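You operate a simulated robot arm through the tools that you are given. There is no shell and no other tool. Be economical: measure what you need, move in short steps, check, and stop when the job is done.

Carry out the task below with a simulated two-armed robot. There is one attempt and no reset: what you move stays moved.

Task
Pick up the tin that says "lentils" from the right belt with one hand, pass it to the other hand and put it on the top of the press table. Set down upright: tin.

It is judged by the outcome, as a careful person would: the job done as asked, and still so three seconds after it is handed in. It fails if anything else is knocked over, pushed out of place, dropped, spilled or broken.

Robot
Two 7-joint arms with two-finger parallel grippers on one trunk, on a base that drives. Base frame: it is fixed to the floor where the robot stands at the start and does not move with it; the origin is under the middle of the robot, x ahead of it, y to its left, z up. Units: m, rad, N and s.
The left shoulder is at the start at [0.06, 0.143, 0.991], the right one opposite. With the tool pointing down near the work surface each hand reaches from about 0.42 to 0.44 m from the robot's upright axis, wherever it stands, measured 20 degrees to its own side. Places, roughly: tin [3.5, -2, 1.25]; top of the press table [-0.2, -5.3, 0.9]. Payload 1.57 kg a hand.
The tool frame of a hand sits at the grasp point between the pads (the TCP): z along the fingers, y along the line on which they close. The tips reach 0.03 m beyond it. Largest opening 0.11 m; finger width 0.024, thickness 0.012; the body of the gripper, 0.048 by 0.112 m, starts 0.078 m behind the TCP.
Orientation is that of the tool frame in the base frame, as a unit quaternion [w, x, y, z]. With the fingers straight down and closing along the base's y, the tool's x points along the base's -x, its y along +y and its z along -z.

Tools
- The arms move only by the tool apply_moves. It takes "left_steps", "right_steps" or both (then of equal length, played together; a hand with none holds still); each is a list of rows, each an object of numbers (a shift or turn left out is 0, a gripper value left out holds the last): "tx", "ty", "tz": the shift along the tool's x, y, z in units of 300 mm (1.0 is 300 mm); "ax", "ay", "az": the turn, a rotation vector about the tool's x, y, z in units of 120 degrees (1.0 is 120 degrees); "fingers": the gripper command, from -1 (fully open) to 1 (shut), values between in proportion. In form: [{"tx": .., "ty": .., "tz": .., "ax": .., "ay": .., "az": .., "fingers": ..}, ...]. A call has 1 to 8 rows; each row is the pose to reach, as a shift and turn from the pose commanded when the call began, along the tool's axes at that moment. A call with a number of a shift or a turn outside -1 to 1 is refused whole. Each row takes 0.2 s and may step no farther than 0.05 m and 0.15 rad from the row before; otherwise, or with a gripper value out of range, the whole call is refused. A pose out of reach is approached as far as the arm can. The call stops where the force on the tool passes 40 N (or 10 N more than at its start, if that is more) or the arm is blocked; 0.2 s more then pass. The fingers move at their own pace (about 0.045 m/s each) and stop on an object; they squeeze with about 28 N. The grip force told is the motor's: it shows also when the fingers shut on nothing. Time passes only in rows, and 0.2 s behind the last, so rows that repeat a pose let the fingers close. The reply holds the time, the measured pose of the TCP, the force on the tool along the base axes, the opening and the grip force, in the units named above and with some noise, with the torque about the TCP (base axes, N m) and any sound that the robot's microphone picked up.
- Cameras (640 x 400 px; columns grow to the right, rows downward): "scene" is now at [0.0552, -0.0032, 1.6158]; the picture's right is [-0.04, -1.00, 0.00], its down [-0.60, 0.03, -0.80] and it looks along [0.80, -0.04, -0.60] (base axes); focal length 287 px, centre (320, 200). "left" rides on the left gripper at [0.07, -0.016, -0.141] in its tool frame; the picture's right is [0.23, 0.97, 0.00], its down [-0.86, 0.20, -0.48] and it looks along [-0.47, 0.11, 0.88] (tool axes); focal length 222 px, centre (320, 200). "right" rides on the right gripper at [0.07, 0.016, -0.141] in its tool frame; the picture's right is [-0.23, 0.97, 0.00], its down [-0.86, -0.20, -0.48] and it looks along [-0.47, -0.11, 0.88] (tool axes); focal length 222 px, centre (320, 200). There is no depth. A picture from a camera that has moved, and an enlarged one, comes with that camera's place and axes in the base frame and with its lens.
- camera(camera): a new picture of that camera. No time passes.
- raise_lower(by): slides the trunk up (or, below 0, down) by that many m; the arms and the scene camera ride with it, the base frame stays. It gives what a move gives, with no picture.
- steer(legs): drives the robot by 1 to 6 legs, each [ahead, left, turn to the left] in m, m and rad, along the robot's own axes; the way and the turn of a leg run together, so that a leg with both is an arc; at most 1.5 m and 3.142 rad a leg. The arms and the cameras ride along, it lands a little off, and it stops where it bumps. It gives what a move gives.
- turn_head(pan, tilt): turns the head with the scene camera to pan (to the left, within 1.501 rad either way) and tilt (down, from -0.506 to 1.204), counted from straight ahead of the robot. It gives what a move gives.
- enlarge(camera, box): a new picture of the part [left, top, right, bottom] of that camera's present view, enlarged. No time passes.
- finish_job(): hands the job in; it is judged then, once.

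Work in short steps. Places have to be worked out from the pictures, the camera data and where the tool is seen: move nearer, look again, correct. Check each grasp and each placing, and mend what went wrong. You have 135 turns and 122 pictures in all, those below and enlarged ones among them. Open the grippers and draw the arms clear of the work before you hand the job in, unless the task says otherwise; then end with one line.

The tools are called after "Call:" as a command line: name --argument value ..., lists and objects as JSON in quotes. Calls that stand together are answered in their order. apply_moves: Moves the arms, as the interface text tells. Its arguments: {"type":"object","properties":{"left_steps":{"type":"array"},"right_steps":{"type":"array"}},"required":[]} The other tools are called the same way: raise_lower (by) slides the trunk up or down; steer (legs) drives the base; turn_head (pan, tilt) turns the head that bears the scene camera; camera (camera) takes a picture; enlarge (camera, box) takes an enlarged picture of a part of a camera's view; finish_job () hands the job in.

At the start:

```text
time: 0.0
left_position: [0.4521, 0.2222, 1.1871]
left_tcp_rot: [0.001, -0.001, 1.0, 0.0]
left_wrist_force: [0.2, 0.0, -0.2]
left_torque: [0.01, 0.03, 0.02]
left_width: 0.1099
left_grasp_force: 0.0
right_position: [0.4985, -0.1878, 1.1653]
right_tcp_rot: [0.001, 0.0, 1.0, 0.0]
right_wrist_force: [-0.6, -0.7, -0.3]
right_torque: [-0.03, 0.01, -0.01]
right_width: 0.1096
right_grasp_force: 0.1
trunk travel left (down, up): [-0.59, 0.0]
robot x, y, heading: [-0.0024, -0.0015, -0.005]
head pan, tilt: [-0.045, 0.648]
```

scene: 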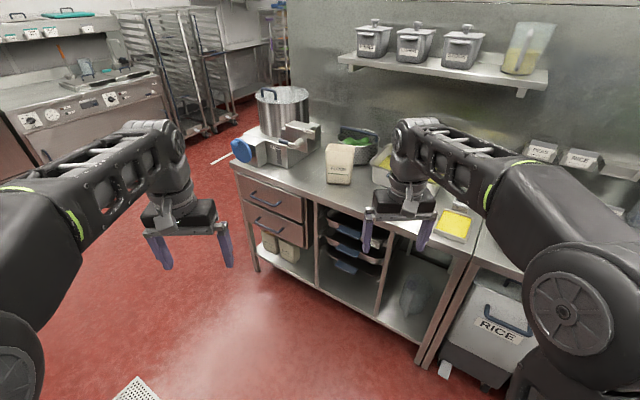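
right: 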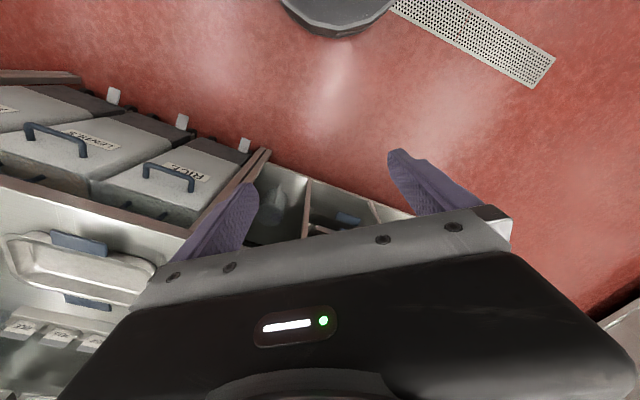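
left: 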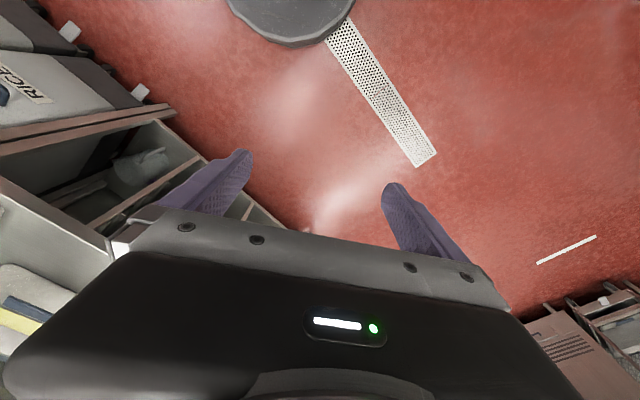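

The scene ahead shows a counter with a wall behind. The tin is ahead-right and the press table is to the right; I look around with the head.

Call:
turn_head --pan -0.5 --tilt 0.2

Call:
camera --camera "scene"

Call:
turn_head --pan -1.4 --tilt 0.3

Call:
camera --camera "scene"

Call:
turn_head --pan 0.6 --tilt 0.3

Call:
camera --camera "scene"

```text
time: 0.9
left_position: [0.4531, 0.2217, 1.1874]
left_tcp_rot: [0.002, 0.0, 1.0, 0.0]
left_wrist_force: [0.5, 0.0, 0.6]
left_torque: [0.0, 0.02, 0.02]
left_width: 0.1101
left_grasp_force: 0.1
right_position: [0.4985, -0.1876, 1.1652]
right_tcp_rot: [0.0, -0.001, 1.0, -0.001]
right_wrist_force: [-0.4, -0.8, 0.5]
right_torque: [-0.01, -0.01, 0.0]
right_width: 0.11
right_grasp_force: 0.1
trunk travel left (down, up): [-0.59, 0.0]
robot x, y, heading: [-0.0022, -0.0012, 0.003]
head pan, tilt: [-0.499, 0.201]
```

```text
118 pictures are left
camera scene: at [0.0503, -0.0438, 1.6567], right [-0.48, -0.88, 0.0], down [-0.18, 0.1, -0.98], along [0.86, -0.47, -0.2], focal length 287 px, centre (320, 200)
```

scene: 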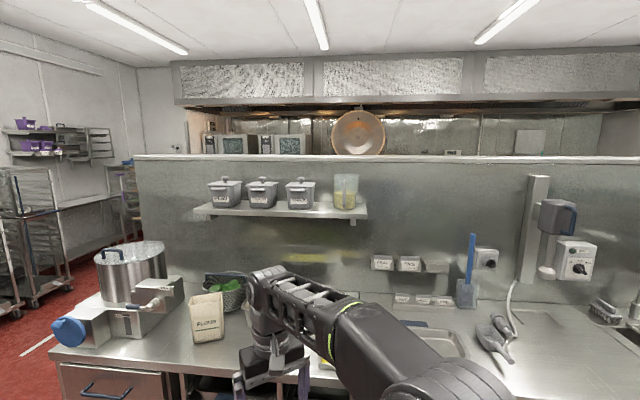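

```text
time: 2.1
left_position: [0.4517, 0.2221, 1.1874]
left_tcp_rot: [0.003, 0.0, 1.0, 0.0]
left_wrist_force: [1.2, -0.6, -0.6]
left_torque: [0.0, -0.01, -0.01]
left_width: 0.1098
left_grasp_force: 0.1
right_position: [0.4989, -0.187, 1.1641]
right_tcp_rot: [0.002, 0.0, 1.0, 0.0]
right_wrist_force: [0.1, 0.6, -0.4]
right_torque: [0.03, -0.02, -0.03]
right_width: 0.1101
right_grasp_force: 0.0
trunk travel left (down, up): [-0.59, 0.0]
robot x, y, heading: [0.0007, 0.0009, -0.002]
head pan, tilt: [-1.4, 0.3]
```

```text
117 pictures are left
camera scene: at [-0.0156, -0.0913, 1.6475], right [-0.99, -0.17, 0.0], down [-0.05, 0.29, -0.96], along [0.16, -0.94, -0.3], focal length 287 px, centre (320, 200)
```

scene: 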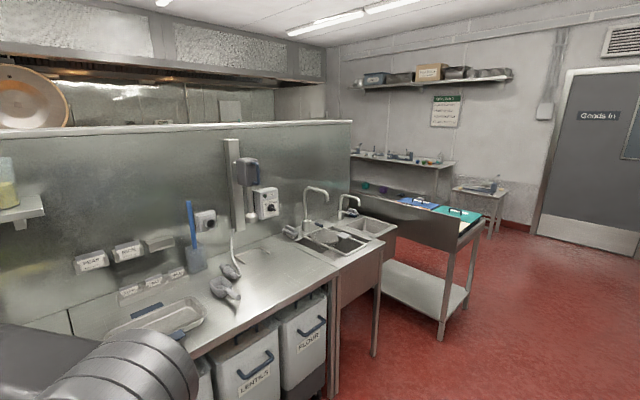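

```text
time: 4.0
left_position: [0.4532, 0.2223, 1.1868]
left_tcp_rot: [0.001, 0.0, 1.0, 0.0]
left_wrist_force: [0.0, -1.2, -0.1]
left_torque: [0.01, 0.04, 0.02]
left_width: 0.1104
left_grasp_force: 0.0
right_position: [0.4979, -0.1873, 1.1655]
right_tcp_rot: [0.001, -0.001, 1.0, 0.0]
right_wrist_force: [0.0, 0.0, -0.4]
right_torque: [-0.02, -0.01, 0.04]
right_width: 0.11
right_grasp_force: 0.0
trunk travel left (down, up): [-0.59, 0.0]
robot x, y, heading: [0.0003, -0.0021, 0.0]
head pan, tilt: [0.6, 0.3]
```

```text
116 pictures are left
camera scene: at [0.0455, 0.0534, 1.6475], right [0.56, -0.83, 0.0], down [-0.24, -0.17, -0.96], along [0.79, 0.54, -0.3], focal length 287 px, centre (320, 200)
```

scene: 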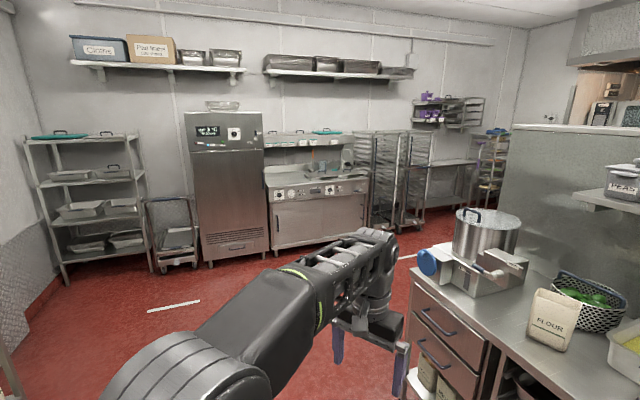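

The room is turned by about 0.9 rad to my frame, and the tin lies behind the divider wall. The left end of the wall looks open, so I turn along the aisle and drive to that corner to look.

Call:
steer --legs '[[-0.2, 0, 0], [0, 0, 0.93], [1.3, 0, 0], [0.6, 0, 0], [0, 0, -1.3]]'

Call:
turn_head --pan 0 --tilt 0.35

Call:
camera --camera "scene"

```text
time: 20.3
left_position: [1.4229, 1.5374, 1.1861]
left_tcp_rot: [0.002, 0.195, 0.981, 0.0]
left_wrist_force: [0.6, 0.3, 0.9]
left_torque: [0.0, 0.01, 0.0]
left_width: 0.1098
left_grasp_force: 0.1
right_position: [1.3082, 1.1404, 1.1654]
right_tcp_rot: [0.001, 0.195, 0.981, 0.0]
right_wrist_force: [0.6, -0.2, -0.5]
right_torque: [-0.03, 0.0, 0.02]
right_width: 0.11
right_grasp_force: 0.1
trunk travel left (down, up): [-0.59, 0.0]
robot x, y, heading: [0.9177, 1.5025, -0.393]
head pan, tilt: [0.6, 0.3]
```

```text
time: 21.3
left_position: [1.4236, 1.5379, 1.1875]
left_tcp_rot: [0.002, 0.195, 0.981, -0.001]
left_wrist_force: [0.0, -0.5, 1.0]
left_torque: [-0.01, 0.03, -0.01]
left_width: 0.11
left_grasp_force: 0.1
right_position: [1.3096, 1.1411, 1.1645]
right_tcp_rot: [0.0, 0.195, 0.981, 0.0]
right_wrist_force: [0.4, 0.1, -0.9]
right_torque: [-0.03, -0.01, -0.01]
right_width: 0.1101
right_grasp_force: 0.1
trunk travel left (down, up): [-0.59, 0.0]
robot x, y, heading: [0.9244, 1.5046, -0.388]
head pan, tilt: [0.0, 0.351]
```

```text
115 pictures are left
camera scene: at [0.9769, 1.4817, 1.6428], right [-0.38, -0.92, 0.0], down [-0.32, 0.13, -0.94], along [0.87, -0.36, -0.34], focal length 287 px, centre (320, 200)
```

scene: 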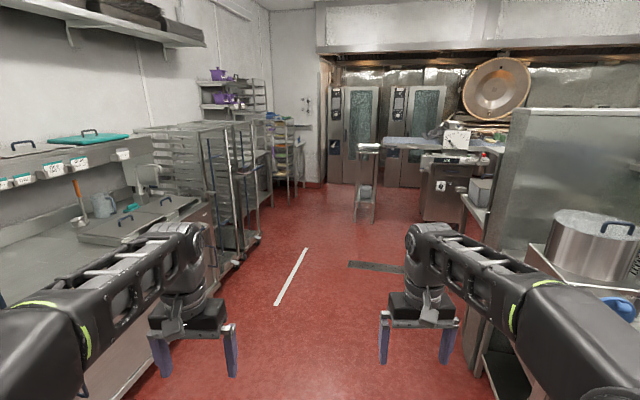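

The passage ahead is clear, with a conveyor-like thing behind the wall to the right. I drive on and look right.

Call:
steer --legs '[[1.2, 0, 0], [0.8, 0, -0.1]]'

Call:
turn_head --pan -0.6 --tilt 0.4

Call:
camera --camera "scene"

```text
time: 31.3
left_position: [3.2538, 0.6403, 1.1863]
left_tcp_rot: [0.002, 0.258, 0.966, 0.0]
left_wrist_force: [-0.1, -0.8, 0.3]
left_torque: [0.0, -0.03, 0.0]
left_width: 0.1103
left_grasp_force: 0.0
right_position: [3.089, 0.262, 1.1652]
right_tcp_rot: [0.0, 0.258, 0.966, 0.0]
right_wrist_force: [-0.5, -0.6, 0.6]
right_torque: [0.0, 0.02, 0.03]
right_width: 0.1101
right_grasp_force: 0.1
trunk travel left (down, up): [-0.59, 0.0]
robot x, y, heading: [2.7494, 0.6731, -0.522]
head pan, tilt: [0.0, 0.351]
```

```text
time: 32.3
left_position: [3.2532, 0.6398, 1.1869]
left_tcp_rot: [0.002, 0.258, 0.966, 0.0]
left_wrist_force: [-0.3, -0.7, 0.0]
left_torque: [0.02, 0.03, 0.0]
left_width: 0.1098
left_grasp_force: 0.0
right_position: [3.0876, 0.2624, 1.166]
right_tcp_rot: [0.001, 0.259, 0.966, 0.0]
right_wrist_force: [0.5, 0.0, -0.6]
right_torque: [0.01, 0.01, -0.02]
right_width: 0.1098
right_grasp_force: 0.0
trunk travel left (down, up): [-0.59, 0.0]
robot x, y, heading: [2.7481, 0.6745, -0.521]
head pan, tilt: [-0.6, 0.4]
```

```text
114 pictures are left
camera scene: at [2.7628, 0.6054, 1.6382], right [-0.9, -0.43, 0.0], down [-0.17, 0.35, -0.92], along [0.4, -0.83, -0.39], focal length 287 px, centre (320, 200)
```

scene: 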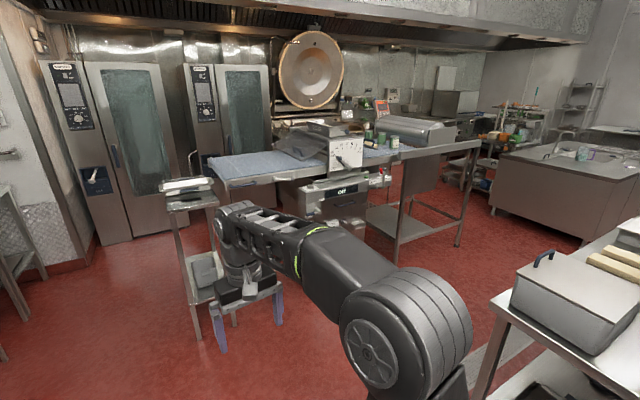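

A dough sheeter with a left and right belt; tins stand near (370,135). I zoom in.

Call:
enlarge --camera "scene" --box '[270, 80, 490, 220]'

Call:
enlarge --camera "scene" --box '[330, 85, 430, 165]'

Call:
enlarge --camera "scene" --box '[440, 70, 640, 200]'

```text
2.86 times, centred on (380, 150) of scene
camera zoom: at [2.7628, 0.6054, 1.6382], right [-0.9, -0.43, 0.0], down [-0.17, 0.35, -0.92], along [0.4, -0.83, -0.39], focal length 820 px, centre (149, 343)
```

zoom: 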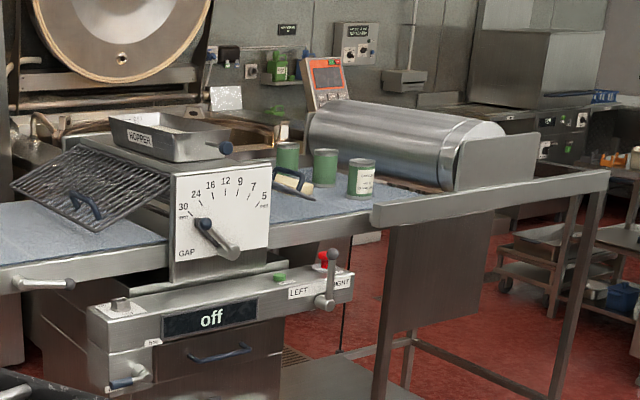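

```text
5.00 times, centred on (380, 125) of scene
camera zoom: at [2.7628, 0.6054, 1.6382], right [-0.9, -0.43, 0.0], down [-0.17, 0.35, -0.92], along [0.4, -0.83, -0.39], focal length 1434 px, centre (20, 575)
```

zoom: 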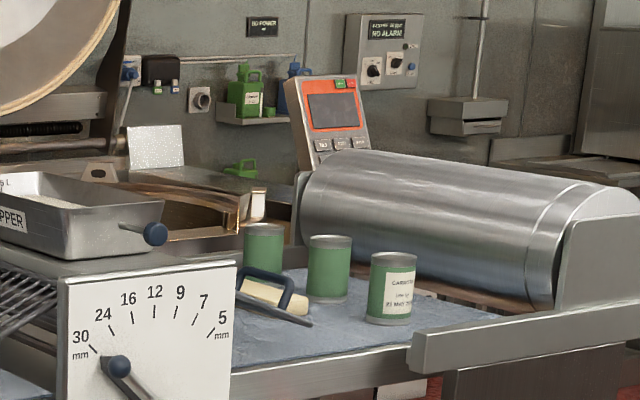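

```text
3.08 times, centred on (540, 135) of scene
camera zoom: at [2.7628, 0.6054, 1.6382], right [-0.9, -0.43, 0.0], down [-0.17, 0.35, -0.92], along [0.4, -0.83, -0.39], focal length 883 px, centre (-357, 400)
```

zoom: 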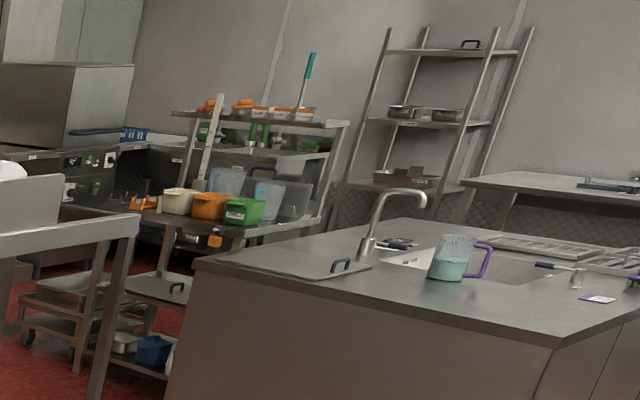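

Three tins stand on the right belt; one has a label facing me. I turn to run along the aisle between the wall counter and the sheeter, shift sideways into the aisle, and look left.

Call:
steer --legs '[[0, 0, -1.69], [0, 1.05, 0], [1.0, 0, 0]]'

Call:
turn_head --pan 0.7 --tilt 0.4

Call:
camera --camera "scene"

```text
time: 46.7
left_position: [2.8619, -1.2585, 1.1866]
left_tcp_rot: [0.001, 0.897, 0.442, -0.002]
left_wrist_force: [-0.2, -0.1, -0.9]
left_torque: [-0.02, 0.02, 0.03]
left_width: 0.11
left_grasp_force: 0.0
right_position: [2.5096, -1.0459, 1.1655]
right_tcp_rot: [0.0, 0.897, 0.442, -0.001]
right_wrist_force: [0.8, 0.9, 0.1]
right_torque: [0.0, 0.01, -0.01]
right_width: 0.1101
right_grasp_force: 0.0
trunk travel left (down, up): [-0.59, 0.0]
robot x, y, heading: [2.9599, -0.7632, -2.221]
head pan, tilt: [-0.6, 0.4]
```

```text
time: 48.1
left_position: [2.8621, -1.2596, 1.1863]
left_tcp_rot: [0.0, 0.897, 0.443, -0.002]
left_wrist_force: [0.1, 0.3, 0.8]
left_torque: [0.0, 0.0, -0.05]
left_width: 0.1102
left_grasp_force: 0.1
right_position: [2.508, -1.0457, 1.1656]
right_tcp_rot: [0.001, 0.897, 0.442, -0.001]
right_wrist_force: [0.8, -0.1, 0.1]
right_torque: [-0.05, -0.02, -0.03]
right_width: 0.11
right_grasp_force: 0.1
trunk travel left (down, up): [-0.59, 0.0]
robot x, y, heading: [2.9645, -0.7638, -2.22]
head pan, tilt: [0.7, 0.4]
```

```text
110 pictures are left
camera scene: at [2.9824, -0.8333, 1.6382], right [-1.0, -0.04, 0.0], down [-0.02, 0.39, -0.92], along [0.04, -0.92, -0.39], focal length 287 px, centre (320, 200)
```

scene: 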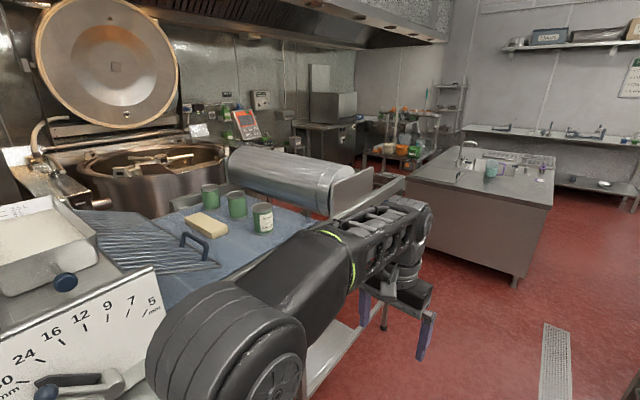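

Belt surface is at roughly z 1.09; the nearest tin is around (3.25,-1.82). I zoom to read labels.

Call:
enlarge --camera "scene" --box '[170, 165, 300, 246]'

Call:
enlarge --camera "scene" --box '[242, 195, 290, 240]'

```text
4.92 times, centred on (235, 206) of scene
camera zoom: at [2.9824, -0.8333, 1.6382], right [-1.0, -0.04, 0.0], down [-0.02, 0.39, -0.92], along [0.04, -0.92, -0.39], focal length 1412 px, centre (738, 173)
```

zoom: 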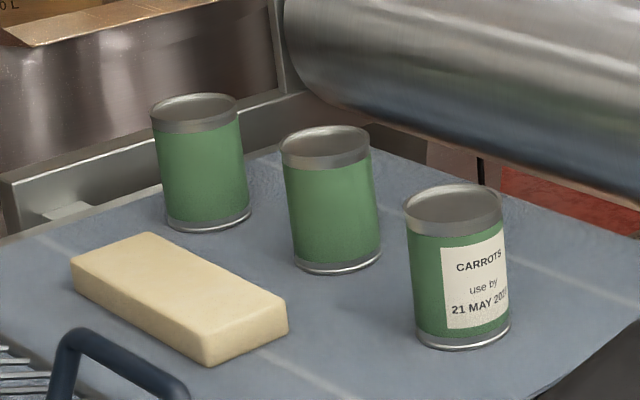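

```text
8.89 times, centred on (266, 218) of scene
camera zoom: at [2.9824, -0.8333, 1.6382], right [-1.0, -0.04, 0.0], down [-0.02, 0.39, -0.92], along [0.04, -0.92, -0.39], focal length 2550 px, centre (800, 44)
```

zoom: 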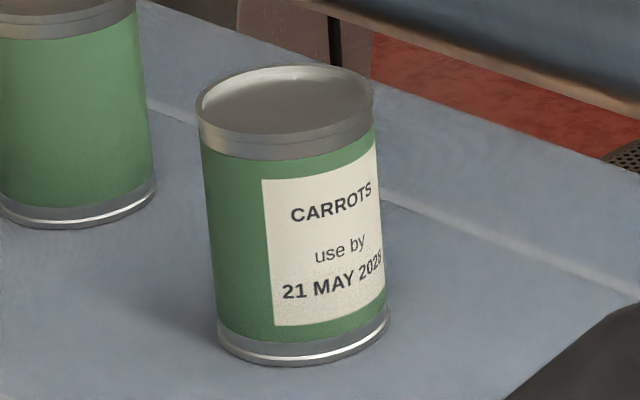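

The nearest says CARROTS; the other two have their labels turned away. I drive along the aisle past the sheeter's end to see the labels from the other side.

Call:
steer --legs '[[1.0, 0.04, 0], [0.95, 0, 0], [0, 0, 1.2]]'

Call:
turn_head --pan 1.2 --tilt 0.4

Call:
camera --camera "scene"

```text
time: 60.9
left_position: [2.2241, -2.6325, 1.1868]
left_tcp_rot: [0.001, 0.498, 0.867, -0.001]
left_wrist_force: [0.1, 0.5, 0.6]
left_torque: [-0.03, 0.03, 0.03]
left_width: 0.1103
left_grasp_force: 0.0
right_position: [1.8935, -2.877, 1.1653]
right_tcp_rot: [0.001, 0.499, 0.867, 0.0]
right_wrist_force: [0.4, -0.9, -0.1]
right_torque: [0.02, 0.0, 0.0]
right_width: 0.1102
right_grasp_force: 0.1
trunk travel left (down, up): [-0.59, 0.0]
robot x, y, heading: [1.8054, -2.3544, -1.047]
head pan, tilt: [0.7, 0.4]
```

```text
time: 61.9
left_position: [2.225, -2.6318, 1.187]
left_tcp_rot: [0.002, 0.497, 0.868, -0.001]
left_wrist_force: [-0.5, 0.4, -0.5]
left_torque: [0.03, 0.02, 0.0]
left_width: 0.1099
left_grasp_force: 0.1
right_position: [1.894, -2.8784, 1.1649]
right_tcp_rot: [0.0, 0.498, 0.867, 0.0]
right_wrist_force: [0.6, -0.2, -0.6]
right_torque: [0.0, -0.01, -0.01]
right_width: 0.1102
right_grasp_force: 0.0
trunk travel left (down, up): [-0.59, 0.0]
robot x, y, heading: [1.8077, -2.3525, -1.044]
head pan, tilt: [1.201, 0.4]
```

```text
107 pictures are left
camera scene: at [1.8797, -2.3117, 1.6382], right [0.16, -0.99, 0.0], down [-0.38, -0.06, -0.92], along [0.91, 0.14, -0.39], focal length 287 px, centre (320, 200)
```

scene: 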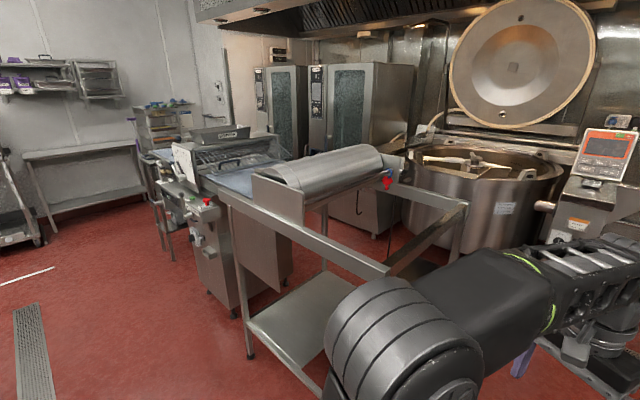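

The roller blocks the view from this end. I face the sheeter and strafe to just in front of the right belt to look down at the tins.

Call:
steer --legs '[[0, 0, 0.4], [-0.06, 0, 0], [0, 0.8, 0]]'

Call:
turn_head --pan 0.35 --tilt 0.4

Call:
camera --camera "scene"

```text
time: 68.0
left_position: [2.7384, -1.7601, 1.1877]
left_tcp_rot: [0.001, 0.315, 0.949, 0.0]
left_wrist_force: [-0.9, 0.4, 0.1]
left_torque: [-0.01, -0.05, 0.06]
left_width: 0.1103
left_grasp_force: 0.1
right_position: [2.5296, -2.1163, 1.1638]
right_tcp_rot: [0.0, 0.314, 0.95, 0.0]
right_wrist_force: [0.6, 0.5, -0.6]
right_torque: [0.0, -0.01, -0.02]
right_width: 0.11
right_grasp_force: 0.1
trunk travel left (down, up): [-0.59, 0.0]
robot x, y, heading: [2.2407, -1.6749, -0.636]
head pan, tilt: [1.201, 0.4]
```

```text
time: 69.1
left_position: [2.7376, -1.761, 1.1874]
left_tcp_rot: [0.001, 0.314, 0.95, 0.001]
left_wrist_force: [0.4, -0.4, 0.2]
left_torque: [0.01, 0.0, 0.02]
left_width: 0.1101
left_grasp_force: 0.1
right_position: [2.5299, -2.1158, 1.1647]
right_tcp_rot: [0.001, 0.314, 0.949, 0.0]
right_wrist_force: [-0.5, 0.0, -0.2]
right_torque: [-0.03, 0.01, 0.01]
right_width: 0.1099
right_grasp_force: 0.1
trunk travel left (down, up): [-0.59, 0.0]
robot x, y, heading: [2.2411, -1.6697, -0.637]
head pan, tilt: [0.351, 0.4]
```

```text
106 pictures are left
camera scene: at [2.3051, -1.6768, 1.6382], right [-0.28, -0.96, 0.0], down [-0.37, 0.11, -0.92], along [0.88, -0.26, -0.39], focal length 287 px, centre (320, 200)
```

scene: 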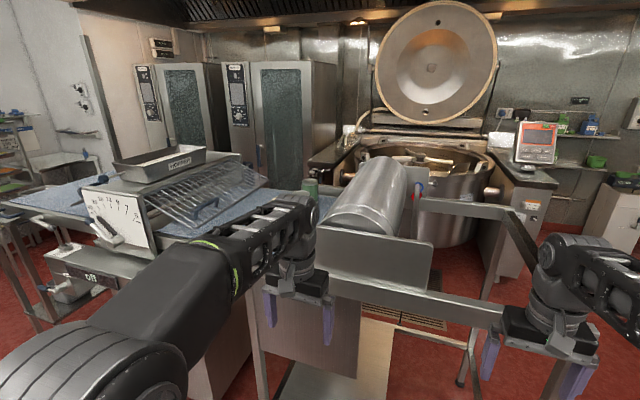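

The left hand hides the tins. I strafe further so the tins lie between the hands.

Call:
steer --legs '[[0, 0.4, 0]]'

Call:
turn_head --pan 0.0 --tilt 0.5

Call:
camera --camera "scene"

Call:
enlarge --camera "scene" --box '[220, 130, 420, 255]'

```text
time: 71.6
left_position: [2.9752, -1.4384, 1.1865]
left_tcp_rot: [0.001, 0.313, 0.95, 0.0]
left_wrist_force: [0.3, 0.0, -0.8]
left_torque: [-0.02, 0.0, 0.02]
left_width: 0.1101
left_grasp_force: 0.1
right_position: [2.7695, -1.7942, 1.1651]
right_tcp_rot: [0.001, 0.312, 0.95, 0.0]
right_wrist_force: [0.1, 1.0, -0.4]
right_torque: [-0.05, -0.03, -0.03]
right_width: 0.1098
right_grasp_force: 0.1
trunk travel left (down, up): [-0.59, 0.0]
robot x, y, heading: [2.4777, -1.3466, -0.632]
head pan, tilt: [0.351, 0.4]
```

```text
time: 72.4
left_position: [2.9756, -1.4383, 1.1867]
left_tcp_rot: [0.001, 0.314, 0.949, -0.001]
left_wrist_force: [-0.5, -0.1, -0.6]
left_torque: [0.0, -0.01, -0.01]
left_width: 0.1099
left_grasp_force: 0.1
right_position: [2.7677, -1.7946, 1.1664]
right_tcp_rot: [0.001, 0.313, 0.95, -0.001]
right_wrist_force: [0.1, -0.2, 0.2]
right_torque: [0.02, 0.01, 0.01]
right_width: 0.1103
right_grasp_force: 0.1
trunk travel left (down, up): [-0.59, 0.0]
robot x, y, heading: [2.4769, -1.3488, -0.636]
head pan, tilt: [0.0, 0.499]
```

```text
105 pictures are left
camera scene: at [2.527, -1.3837, 1.6291], right [-0.59, -0.8, 0.0], down [-0.39, 0.28, -0.88], along [0.71, -0.52, -0.48], focal length 287 px, centre (320, 200)
```

scene: 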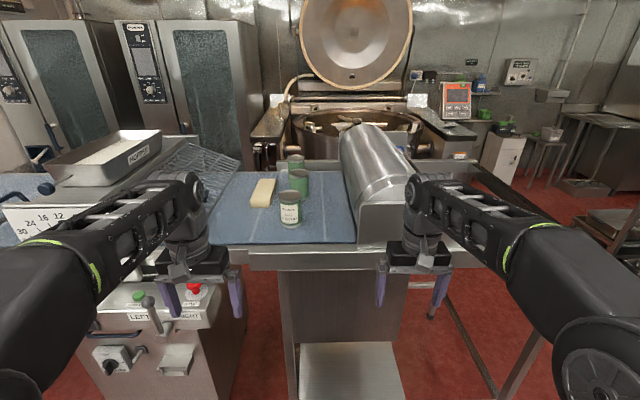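

```text
3.20 times, centred on (320, 192) of scene
camera zoom: at [2.527, -1.3837, 1.6291], right [-0.59, -0.8, 0.0], down [-0.39, 0.28, -0.88], along [0.71, -0.52, -0.48], focal length 918 px, centre (320, 224)
```

zoom: 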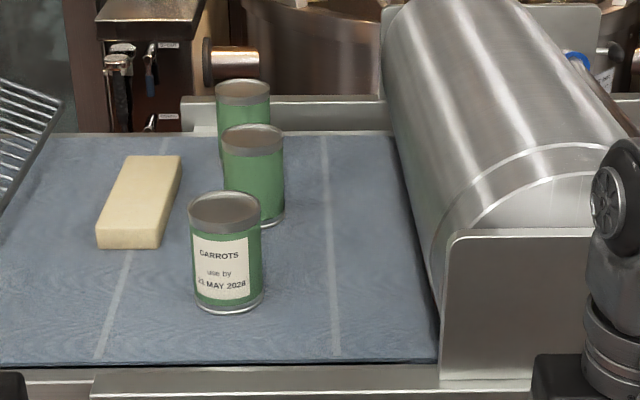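

The other two tins have labels facing away from me. I raise both hands well above the tins and roller so that I can drive closer.

Call:
apply_moves --left_steps '[{"tz": -0.16}, {"tz": -0.32}, {"tz": -0.48}, {"tz": -0.64}, {"tz": -0.8}]' --right_steps '[{"tz": -0.16}, {"tz": -0.32}, {"tz": -0.48}, {"tz": -0.64}, {"tz": -0.8}]'

Call:
camera --camera "scene"

Call:
camera --camera "right"

```text
time: 73.6
left_position: [2.9758, -1.4386, 1.1866]
left_tcp_rot: [0.003, 0.313, 0.95, 0.0]
left_wrist_force: [-0.3, -0.4, -0.3]
left_torque: [-0.01, 0.0, 0.02]
left_width: 0.1099
left_grasp_force: 0.0
left hand out of reach, approached as far as the arm can: row 1, 2, 3, 4, 5
right_position: [2.7689, -1.8053, 1.1685]
right_tcp_rot: [0.0, 0.313, 0.95, 0.0]
right_wrist_force: [0.1, -0.1, 0.2]
right_torque: [-0.03, 0.02, -0.02]
right_width: 0.1099
right_grasp_force: 0.1
right hand out of reach, approached as far as the arm can: row 1, 2, 3, 4, 5
trunk travel left (down, up): [-0.59, 0.0]
robot x, y, heading: [2.4802, -1.3468, -0.632]
head pan, tilt: [0.0, 0.499]
```

```text
103 pictures are left
camera scene: at [2.5271, -1.3841, 1.6291], right [-0.59, -0.8, 0.0], down [-0.39, 0.28, -0.88], along [0.71, -0.52, -0.48], focal length 287 px, centre (320, 200)
```

scene: 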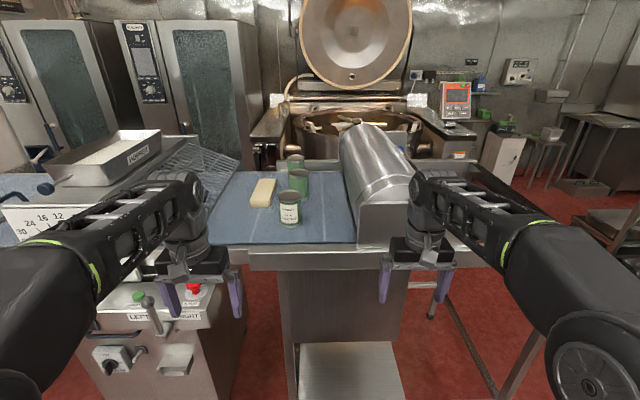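

```text
102 pictures are left
camera right: at [2.7224, -1.7512, 1.3096], right [0.76, 0.65, 0.0], down [0.57, -0.67, 0.48], along [0.31, -0.36, -0.88], focal length 222 px, centre (320, 200)
```

right: 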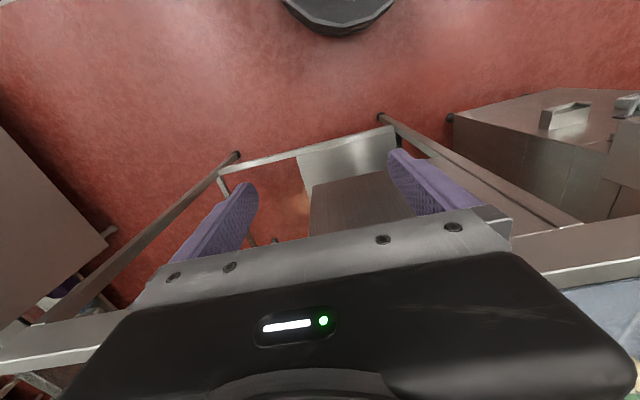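

Tool-down pose is at its ceiling. I pitch both hands toward horizontal while raising them, so they clear the tins and extend farther.

Call:
apply_moves --left_steps '[{"ay": -0.07, "tz": -0.02}, {"ay": -0.14, "tz": -0.06}, {"ay": -0.21, "tz": -0.12}, {"ay": -0.28, "tz": -0.2}, {"ay": -0.35, "tz": -0.3}, {"ay": -0.42, "tz": -0.4}, {"ay": -0.49, "tz": -0.5}, {"ay": -0.56, "tz": -0.6}]' --right_steps '[{"ay": -0.07, "tz": -0.02}, {"ay": -0.14, "tz": -0.06}, {"ay": -0.21, "tz": -0.12}, {"ay": -0.28, "tz": -0.2}, {"ay": -0.35, "tz": -0.3}, {"ay": -0.42, "tz": -0.4}, {"ay": -0.49, "tz": -0.5}, {"ay": -0.56, "tz": -0.6}]'

Call:
camera --camera "scene"

```text
time: 75.4
left_position: [2.983, -1.4366, 1.3658]
left_tcp_rot: [0.529, 0.26, 0.789, -0.173]
left_wrist_force: [0.0, 0.4, 0.1]
left_torque: [0.01, 0.01, -0.03]
left_width: 0.1099
left_grasp_force: 0.1
right_position: [2.7757, -1.8074, 1.3509]
right_tcp_rot: [0.528, 0.259, 0.79, -0.173]
right_wrist_force: [0.0, 0.3, -0.3]
right_torque: [0.07, -0.01, -0.01]
right_width: 0.1102
right_grasp_force: 0.1
trunk travel left (down, up): [-0.59, 0.0]
robot x, y, heading: [2.4798, -1.3494, -0.633]
head pan, tilt: [0.0, 0.499]
```

```text
101 pictures are left
camera scene: at [2.5259, -1.3834, 1.6291], right [-0.59, -0.8, 0.0], down [-0.38, 0.28, -0.88], along [0.71, -0.52, -0.48], focal length 287 px, centre (320, 200)
```

scene: 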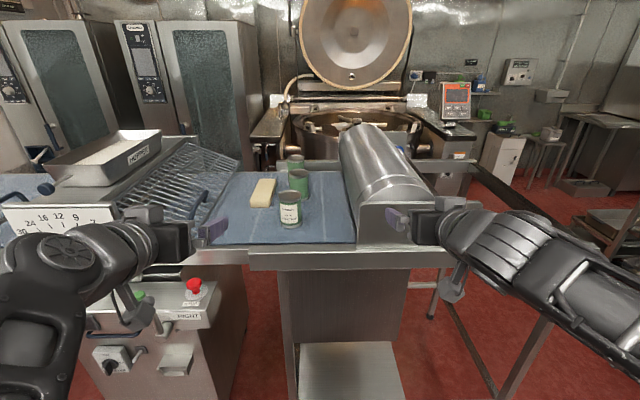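

Hands are now nearly horizontal at z 1.36. I raise them a bit more and drive 0.25 m closer.

Call:
apply_moves --left_steps '[{"tx": 0.12, "tz": -0.05}, {"tx": 0.24, "tz": -0.1}]' --right_steps '[{"tx": 0.12, "tz": -0.05}, {"tx": 0.24, "tz": -0.1}]'

Call:
steer --legs '[[0.25, 0, 0]]'

Call:
camera --camera "scene"

Call:
camera --camera "right"

```text
time: 76.0
left_position: [2.9409, -1.4286, 1.3038]
left_tcp_rot: [0.522, 0.257, 0.792, -0.185]
left_wrist_force: [0.2, 0.8, -0.3]
left_torque: [-0.03, -0.02, 0.0]
left_width: 0.1102
left_grasp_force: 0.1
left hand out of reach, approached as far as the arm can: row 1, 2
right_position: [2.7324, -1.7745, 1.2968]
right_tcp_rot: [0.526, 0.26, 0.791, -0.173]
right_wrist_force: [0.1, -0.7, -0.9]
right_torque: [-0.02, -0.03, -0.02]
right_width: 0.1099
right_grasp_force: 0.0
trunk travel left (down, up): [-0.59, 0.0]
robot x, y, heading: [2.4792, -1.3462, -0.635]
head pan, tilt: [0.0, 0.499]
```

```text
time: 77.7
left_position: [3.1137, -1.5588, 1.3056]
left_tcp_rot: [0.524, 0.259, 0.79, -0.185]
left_wrist_force: [0.0, 0.7, -0.5]
left_torque: [0.01, 0.02, 0.0]
left_width: 0.1099
left_grasp_force: 0.0
right_position: [2.906, -1.9017, 1.2949]
right_tcp_rot: [0.526, 0.258, 0.792, -0.173]
right_wrist_force: [-8.9, 2.9, 2.8]
right_torque: [0.13, 0.09, 0.46]
right_width: 0.1073
right_grasp_force: 0.0
trunk travel left (down, up): [-0.59, 0.0]
robot x, y, heading: [2.6561, -1.4789, -0.639]
head pan, tilt: [0.0, 0.499]
stopped in leg 1: the force on the tool passed its limit at 137 N (the readings are from after the stop); the commanded pose is now the measured one
```

```text
100 pictures are left
camera scene: at [2.7008, -1.513, 1.6291], right [-0.59, -0.8, 0.0], down [-0.38, 0.28, -0.88], along [0.71, -0.52, -0.48], focal length 287 px, centre (320, 200)
```

scene: 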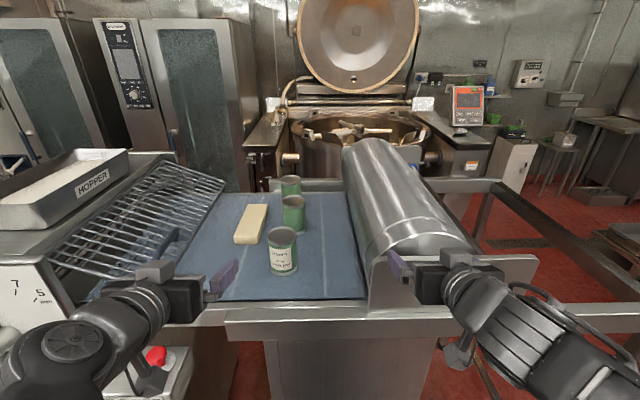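

```text
99 pictures are left
camera right: at [2.789, -1.7959, 1.2859], right [0.65, 0.73, 0.21], down [-0.2, -0.09, 0.97], along [0.73, -0.67, 0.09], focal length 222 px, centre (320, 200)
```

right: 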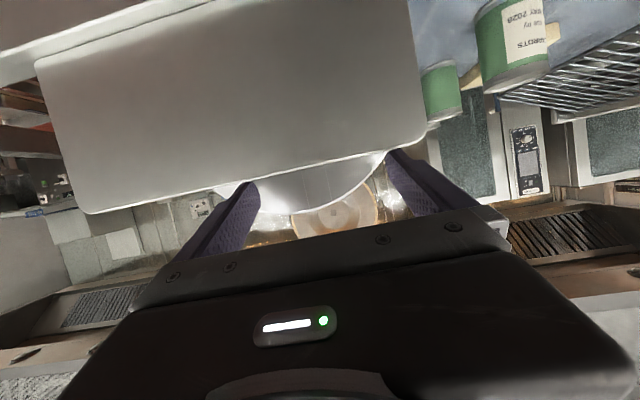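

I got the sign wrong: tool +x is now down, so the hands sank and the right one pressed on the roller's guard plate; it appears unmoved. I back off and raise the hands properly.

Call:
steer --legs '[[-0.22, 0, 0]]'

Call:
camera --camera "scene"

```text
time: 79.4
left_position: [2.9391, -1.4309, 1.3039]
left_tcp_rot: [0.524, 0.26, 0.79, -0.185]
left_wrist_force: [1.1, 1.2, 0.1]
left_torque: [0.01, 0.01, 0.0]
left_width: 0.11
left_grasp_force: 0.1
right_position: [2.7307, -1.7726, 1.296]
right_tcp_rot: [0.525, 0.259, 0.792, -0.174]
right_wrist_force: [-1.0, 0.9, 0.2]
right_torque: [0.05, 0.06, 0.01]
right_width: 0.1101
right_grasp_force: 0.1
trunk travel left (down, up): [-0.59, 0.0]
robot x, y, heading: [2.4808, -1.3458, -0.64]
head pan, tilt: [0.0, 0.499]
```

```text
98 pictures are left
camera scene: at [2.5261, -1.3829, 1.6291], right [-0.6, -0.8, 0.0], down [-0.38, 0.29, -0.88], along [0.7, -0.52, -0.48], focal length 287 px, centre (320, 200)
```

scene: 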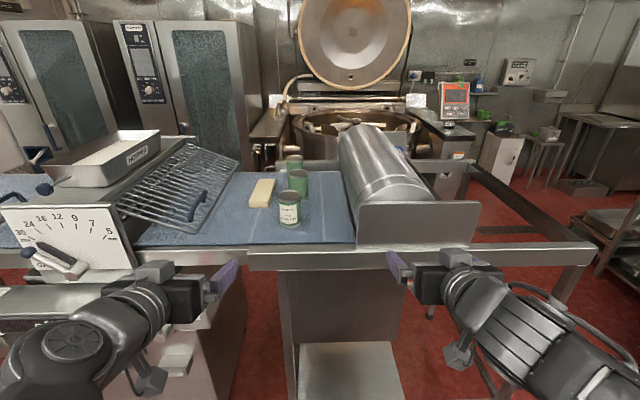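

Everything is still in place. In this clear space I test rolling both wrists so the cameras end up on top of the hands.

Call:
apply_moves --left_steps '[{"az": -0.07}, {"az": -0.14}, {"az": -0.21}, {"az": -0.28}, {"az": -0.35}, {"az": -0.42}, {"az": -0.49}, {"az": -0.56}]' --right_steps '[{"az": 0.07}, {"az": 0.14}, {"az": 0.21}, {"az": 0.28}, {"az": 0.35}, {"az": 0.42}, {"az": 0.49}, {"az": 0.56}]'

Call:
apply_moves --left_steps '[{"az": -0.07}, {"az": -0.14}, {"az": -0.21}, {"az": -0.28}, {"az": -0.35}, {"az": -0.42}, {"az": -0.49}, {"az": -0.56}]' --right_steps '[{"az": 0.07}, {"az": 0.14}, {"az": 0.21}, {"az": 0.28}, {"az": 0.35}, {"az": 0.42}, {"az": 0.49}, {"az": 0.56}]'

Call:
apply_moves --left_steps '[{"az": -0.07}, {"az": -0.14}, {"az": -0.21}, {"az": -0.28}, {"az": -0.35}, {"az": -0.38}]' --right_steps '[{"az": 0.07}, {"az": 0.14}, {"az": 0.21}, {"az": 0.28}, {"az": 0.35}, {"az": 0.38}]'

Call:
camera --camera "scene"

```text
time: 80.0
left_position: [2.9132, -1.4604, 1.3113]
left_tcp_rot: [0.469, 0.205, 0.798, -0.319]
left_wrist_force: [-0.6, -0.5, -0.5]
left_torque: [0.02, 0.01, 0.0]
left_width: 0.1102
left_grasp_force: 0.1
right_position: [2.7308, -1.7737, 1.2949]
right_tcp_rot: [0.542, 0.346, 0.757, -0.114]
right_wrist_force: [0.0, 0.3, 0.4]
right_torque: [0.01, 0.01, 0.01]
right_width: 0.1103
right_grasp_force: 0.0
trunk travel left (down, up): [-0.59, 0.0]
robot x, y, heading: [2.4816, -1.3443, -0.642]
head pan, tilt: [0.0, 0.499]
stopped in row 2 (left hand): the arm was blocked; the commanded pose is now the measured one
```

```text
time: 80.7
left_position: [2.8826, -1.4881, 1.3209]
left_tcp_rot: [0.371, 0.11, 0.805, -0.451]
left_wrist_force: [0.3, -0.1, -0.2]
left_torque: [-0.03, 0.0, -0.02]
left_width: 0.1103
left_grasp_force: 0.3
left hand out of reach, approached as far as the arm can: row 1, 2, 3
right_position: [2.7315, -1.7741, 1.2948]
right_tcp_rot: [0.553, 0.464, 0.692, -0.024]
right_wrist_force: [1.0, -1.2, 0.3]
right_torque: [-0.02, 0.01, 0.01]
right_width: 0.1099
right_grasp_force: 0.0
trunk travel left (down, up): [-0.59, 0.0]
robot x, y, heading: [2.4764, -1.3473, -0.641]
head pan, tilt: [0.0, 0.499]
stopped in row 3 (left hand): the arm was blocked; the commanded pose is now the measured one
```

```text
time: 81.4
left_position: [2.8517, -1.5064, 1.3329]
left_tcp_rot: [0.229, -0.004, 0.797, -0.559]
left_wrist_force: [-0.2, 0.4, -0.1]
left_torque: [0.01, 0.0, -0.02]
left_width: 0.1101
left_grasp_force: 0.0
left hand out of reach, approached as far as the arm can: row 1, 2, 3
right_position: [2.7323, -1.7728, 1.2958]
right_tcp_rot: [0.547, 0.586, 0.593, 0.078]
right_wrist_force: [0.3, -0.6, 0.5]
right_torque: [0.02, 0.0, 0.0]
right_width: 0.1101
right_grasp_force: 0.1
trunk travel left (down, up): [-0.59, 0.0]
robot x, y, heading: [2.481, -1.3481, -0.636]
head pan, tilt: [0.0, 0.499]
stopped in row 3 (left hand): the arm was blocked; the commanded pose is now the measured one
```

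```text
97 pictures are left
camera scene: at [2.5275, -1.3835, 1.6291], right [-0.6, -0.8, 0.0], down [-0.38, 0.29, -0.88], along [0.7, -0.52, -0.48], focal length 287 px, centre (320, 200)
```

scene: 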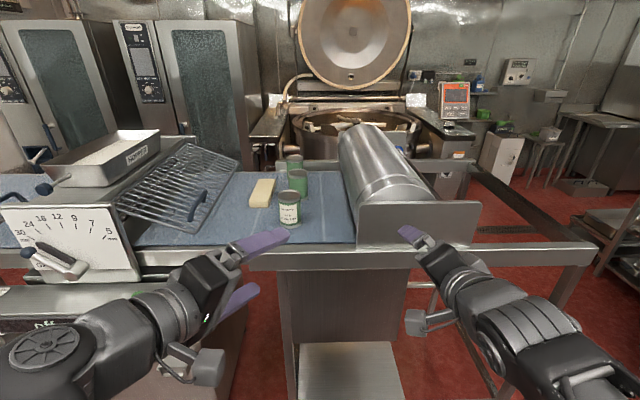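

The right wrist rolls freely; the left one is blocked in that sense. I finish rolling the right hand and try rolling the left the other way.

Call:
apply_moves --right_steps '[{"az": 0.07}, {"az": 0.14}, {"az": 0.21}, {"az": 0.28}, {"az": 0.35}, {"az": 0.42}, {"az": 0.49}, {"az": 0.56}]' --left_steps '[{"az": 0.07}, {"az": 0.14}, {"az": 0.21}, {"az": 0.28}, {"az": 0.35}, {"az": 0.42}, {"az": 0.49}, {"az": 0.56}]'

Call:
apply_moves --right_steps '[{"az": 0.07}, {"az": 0.14}, {"az": 0.21}, {"az": 0.28}]'

Call:
camera --camera "scene"

```text
time: 82.1
left_position: [2.7987, -1.5278, 1.3545]
left_tcp_rot: [0.238, 0.168, 0.749, -0.594]
left_wrist_force: [-0.6, 0.8, -0.2]
left_torque: [-0.01, -0.01, -0.03]
left_width: 0.1103
left_grasp_force: 0.1
left hand out of reach, approached as far as the arm can: row 1, 2, 3
right_position: [2.7321, -1.7741, 1.2958]
right_tcp_rot: [0.53, 0.668, 0.498, 0.16]
right_wrist_force: [0.1, 0.4, 0.0]
right_torque: [0.01, 0.01, 0.0]
right_width: 0.1099
right_grasp_force: 0.2
trunk travel left (down, up): [-0.59, 0.0]
robot x, y, heading: [2.4791, -1.3477, -0.639]
head pan, tilt: [0.0, 0.499]
stopped in row 3 (left hand): the arm was blocked; the commanded pose is now the measured one
```

```text
time: 83.1
left_position: [2.7994, -1.5276, 1.3543]
left_tcp_rot: [0.237, 0.168, 0.75, -0.595]
left_wrist_force: [-0.4, 0.6, 0.5]
left_torque: [0.01, -0.01, -0.01]
left_width: 0.1099
left_grasp_force: 0.0
right_position: [2.7315, -1.7731, 1.2951]
right_tcp_rot: [0.461, 0.784, 0.282, 0.306]
right_wrist_force: [0.2, -0.4, -1.2]
right_torque: [0.01, -0.02, 0.0]
right_width: 0.1099
right_grasp_force: 0.1
trunk travel left (down, up): [-0.59, 0.0]
robot x, y, heading: [2.4769, -1.3493, -0.639]
head pan, tilt: [0.0, 0.499]
```

```text
96 pictures are left
camera scene: at [2.5275, -1.3837, 1.6291], right [-0.6, -0.8, 0.0], down [-0.38, 0.29, -0.88], along [0.7, -0.52, -0.48], focal length 287 px, centre (320, 200)
```

scene: 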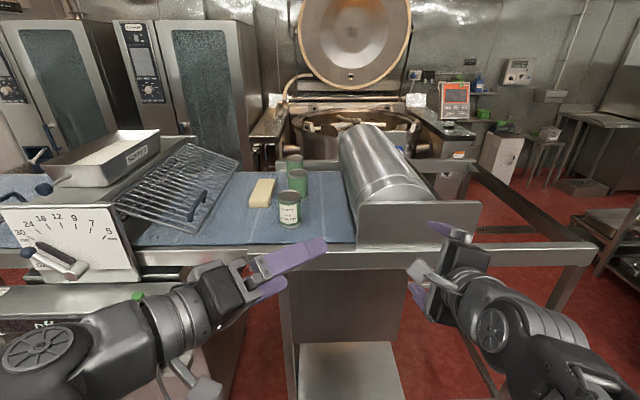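

The right hand needs about 77° more roll for the camera to be on top; I complete it.

Call:
apply_moves --right_steps '[{"az": 0.07}, {"az": 0.14}, {"az": 0.21}, {"az": 0.28}, {"az": 0.35}, {"az": 0.42}, {"az": 0.49}, {"az": 0.56}]'

Call:
camera --camera "right"

```text
time: 84.9
left_position: [2.7987, -1.5269, 1.3541]
left_tcp_rot: [0.238, 0.169, 0.749, -0.595]
left_wrist_force: [-1.0, -0.9, -0.1]
left_torque: [-0.01, -0.04, 0.01]
left_width: 0.11
left_grasp_force: 0.0
right_position: [2.7335, -1.773, 1.2946]
right_tcp_rot: [0.213, 0.809, -0.199, 0.51]
right_wrist_force: [0.4, 0.4, -0.8]
right_torque: [0.04, 0.02, -0.02]
right_width: 0.1104
right_grasp_force: 0.0
trunk travel left (down, up): [-0.59, 0.0]
robot x, y, heading: [2.4815, -1.3479, -0.641]
head pan, tilt: [0.0, 0.499]
```

```text
95 pictures are left
camera right: at [2.6464, -1.7164, 1.4157], right [-0.62, -0.78, -0.07], down [-0.59, 0.52, -0.62], along [0.52, -0.34, -0.78], focal length 222 px, centre (320, 200)
```

right: 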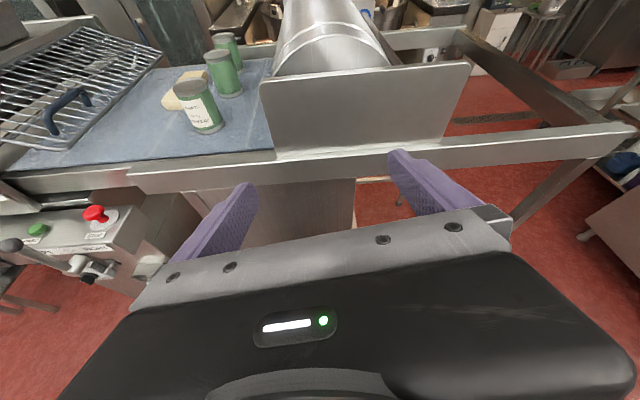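

The camera is on top now. I lift the right hand, extend slightly and yaw it left so its camera can look across toward the tins from the roller side.

Call:
apply_moves --right_steps '[{"tx": 0.1, "tz": -0.04}, {"tx": 0.2, "tz": -0.08, "ax": 0.057, "az": -0.024}, {"tx": 0.3, "tz": -0.12, "ax": 0.115, "az": -0.049}, {"tx": 0.37, "tz": -0.15, "ax": 0.172, "az": -0.073}, {"tx": 0.37, "tz": -0.15, "ax": 0.23, "az": -0.097}, {"tx": 0.41, "tz": -0.05, "ax": 0.287, "az": -0.12}, {"tx": 0.45, "tz": 0.05, "ax": 0.345, "az": -0.146}, {"tx": 0.5, "tz": 0.15, "ax": 0.4, "az": -0.17}]'

Call:
camera --camera "right"

Call:
camera --camera "scene"

```text
time: 86.7
left_position: [2.8004, -1.5304, 1.3541]
left_tcp_rot: [0.237, 0.169, 0.75, -0.594]
left_wrist_force: [0.7, -1.1, -0.8]
left_torque: [0.02, 0.02, 0.0]
left_width: 0.1101
left_grasp_force: 0.1
right_position: [2.8237, -1.8164, 1.4138]
right_tcp_rot: [-0.048, 0.848, 0.168, 0.5]
right_wrist_force: [0.2, -1.2, -0.5]
right_torque: [0.03, -0.03, 0.05]
right_width: 0.1102
right_grasp_force: 0.2
trunk travel left (down, up): [-0.59, 0.0]
robot x, y, heading: [2.4779, -1.3491, -0.643]
head pan, tilt: [0.0, 0.499]
```

```text
94 pictures are left
camera right: at [2.7432, -1.8509, 1.5452], right [0.22, -0.97, -0.11], down [-0.84, -0.14, -0.52], along [0.49, 0.21, -0.85], focal length 222 px, centre (320, 200)
```

right: 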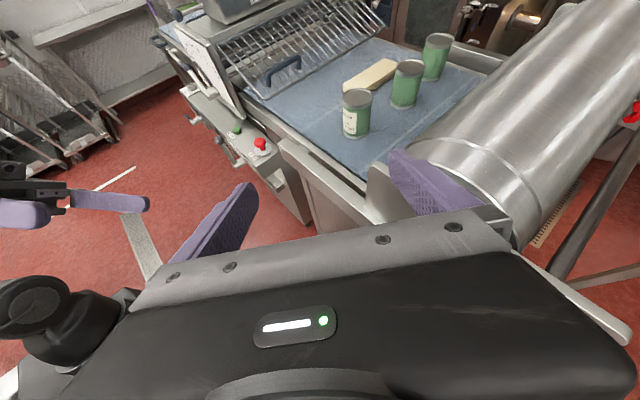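

```text
93 pictures are left
camera scene: at [2.5293, -1.3862, 1.6289], right [-0.6, -0.8, 0.0], down [-0.39, 0.29, -0.88], along [0.7, -0.52, -0.48], focal length 287 px, centre (320, 200)
```

scene: 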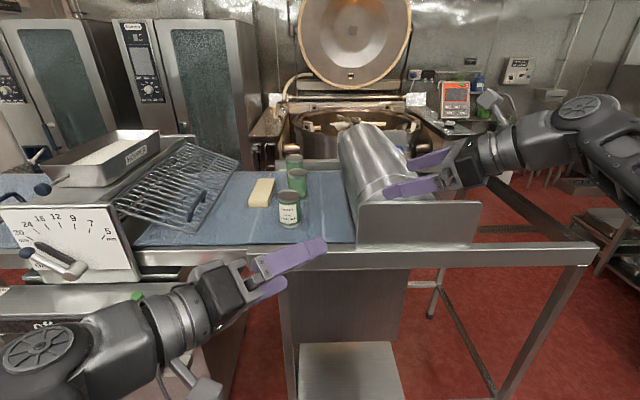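

This view works well. With the hands above everything (z≥1.35) I drive 0.28 m closer and look again with the wrist camera.

Call:
steer --legs '[[0.28, 0, 0]]'

Call:
camera --camera "right"

Call:
camera --camera "scene"

```text
time: 88.6
left_position: [3.0248, -1.6927, 1.3537]
left_tcp_rot: [0.238, 0.168, 0.75, -0.594]
left_wrist_force: [0.5, 0.3, 0.1]
left_torque: [0.01, 0.01, -0.03]
left_width: 0.11
left_grasp_force: 0.0
right_position: [3.0489, -1.9799, 1.4143]
right_tcp_rot: [-0.048, 0.848, 0.168, 0.501]
right_wrist_force: [1.1, 0.4, 0.2]
right_torque: [0.01, -0.01, 0.06]
right_width: 0.1099
right_grasp_force: 0.1
trunk travel left (down, up): [-0.59, 0.0]
robot x, y, heading: [2.7036, -1.5174, -0.634]
head pan, tilt: [0.0, 0.499]
```

```text
92 pictures are left
camera right: at [2.9676, -2.0149, 1.546], right [0.23, -0.97, -0.11], down [-0.84, -0.14, -0.52], along [0.49, 0.21, -0.85], focal length 222 px, centre (320, 200)
```

right: 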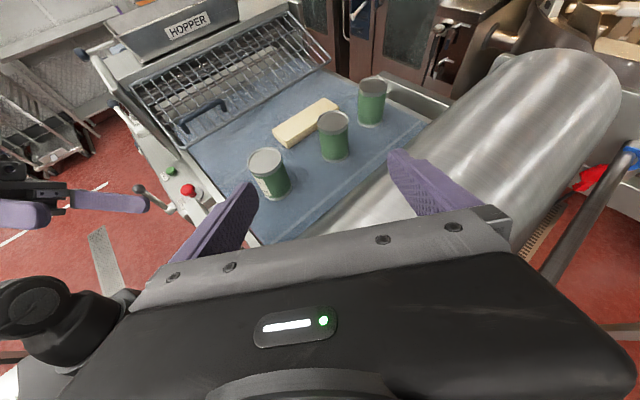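

```text
91 pictures are left
camera scene: at [2.7529, -1.5509, 1.629], right [-0.59, -0.8, 0.0], down [-0.39, 0.29, -0.88], along [0.71, -0.52, -0.48], focal length 287 px, centre (320, 200)
```

scene: 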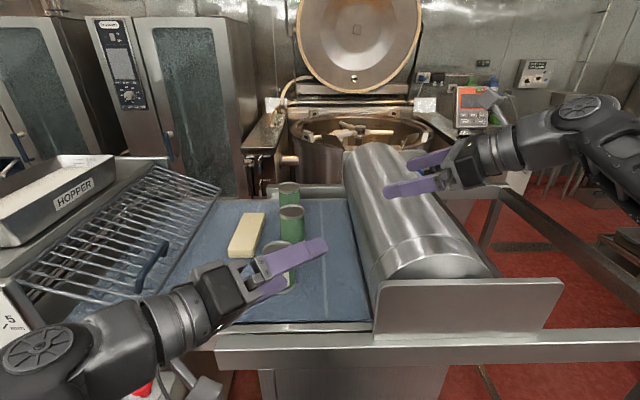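

I extend the right hand 0.2 m forward over the roller and yaw it further left to see the tins' far sides.

Call:
apply_moves --right_steps '[{"tx": 0.023, "ty": 0.092, "tz": 0.058, "ax": 0.042, "ay": 0.004, "az": -0.024}, {"tx": 0.047, "ty": 0.185, "tz": 0.115, "ax": 0.083, "ay": 0.008, "az": -0.048}, {"tx": 0.07, "ty": 0.277, "tz": 0.172, "ax": 0.125, "ay": 0.012, "az": -0.072}, {"tx": 0.093, "ty": 0.369, "tz": 0.23, "ax": 0.167, "ay": 0.017, "az": -0.096}, {"tx": 0.117, "ty": 0.462, "tz": 0.287, "ax": 0.208, "ay": 0.021, "az": -0.12}, {"tx": 0.14, "ty": 0.554, "tz": 0.345, "ax": 0.25, "ay": 0.025, "az": -0.144}]'

Call:
camera --camera "right"

```text
time: 90.0
left_position: [3.0257, -1.6971, 1.3529]
left_tcp_rot: [0.237, 0.167, 0.751, -0.593]
left_wrist_force: [0.6, -1.1, 0.3]
left_torque: [0.0, 0.01, -0.01]
left_width: 0.1098
left_grasp_force: 0.1
right_position: [3.0975, -1.9757, 1.3349]
right_tcp_rot: [-0.157, 0.79, 0.35, 0.478]
right_wrist_force: [1.0, -0.6, -0.4]
right_torque: [0.02, -0.02, 0.07]
right_width: 0.1098
right_grasp_force: 0.1
right hand out of reach, approached as far as the arm can: row 2, 3, 4, 5, 6
trunk travel left (down, up): [-0.59, 0.0]
robot x, y, heading: [2.7044, -1.5161, -0.64]
head pan, tilt: [0.0, 0.499]
```

```text
90 pictures are left
camera right: at [3.0386, -2.0412, 1.4673], right [0.62, -0.78, -0.11], down [-0.7, -0.48, -0.52], along [0.35, 0.4, -0.85], focal length 222 px, centre (320, 200)
```

right: 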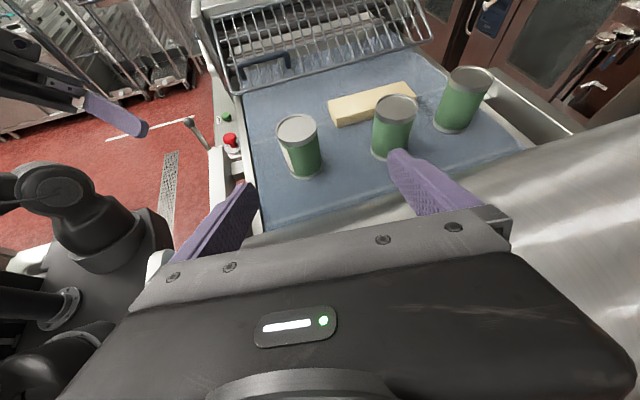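

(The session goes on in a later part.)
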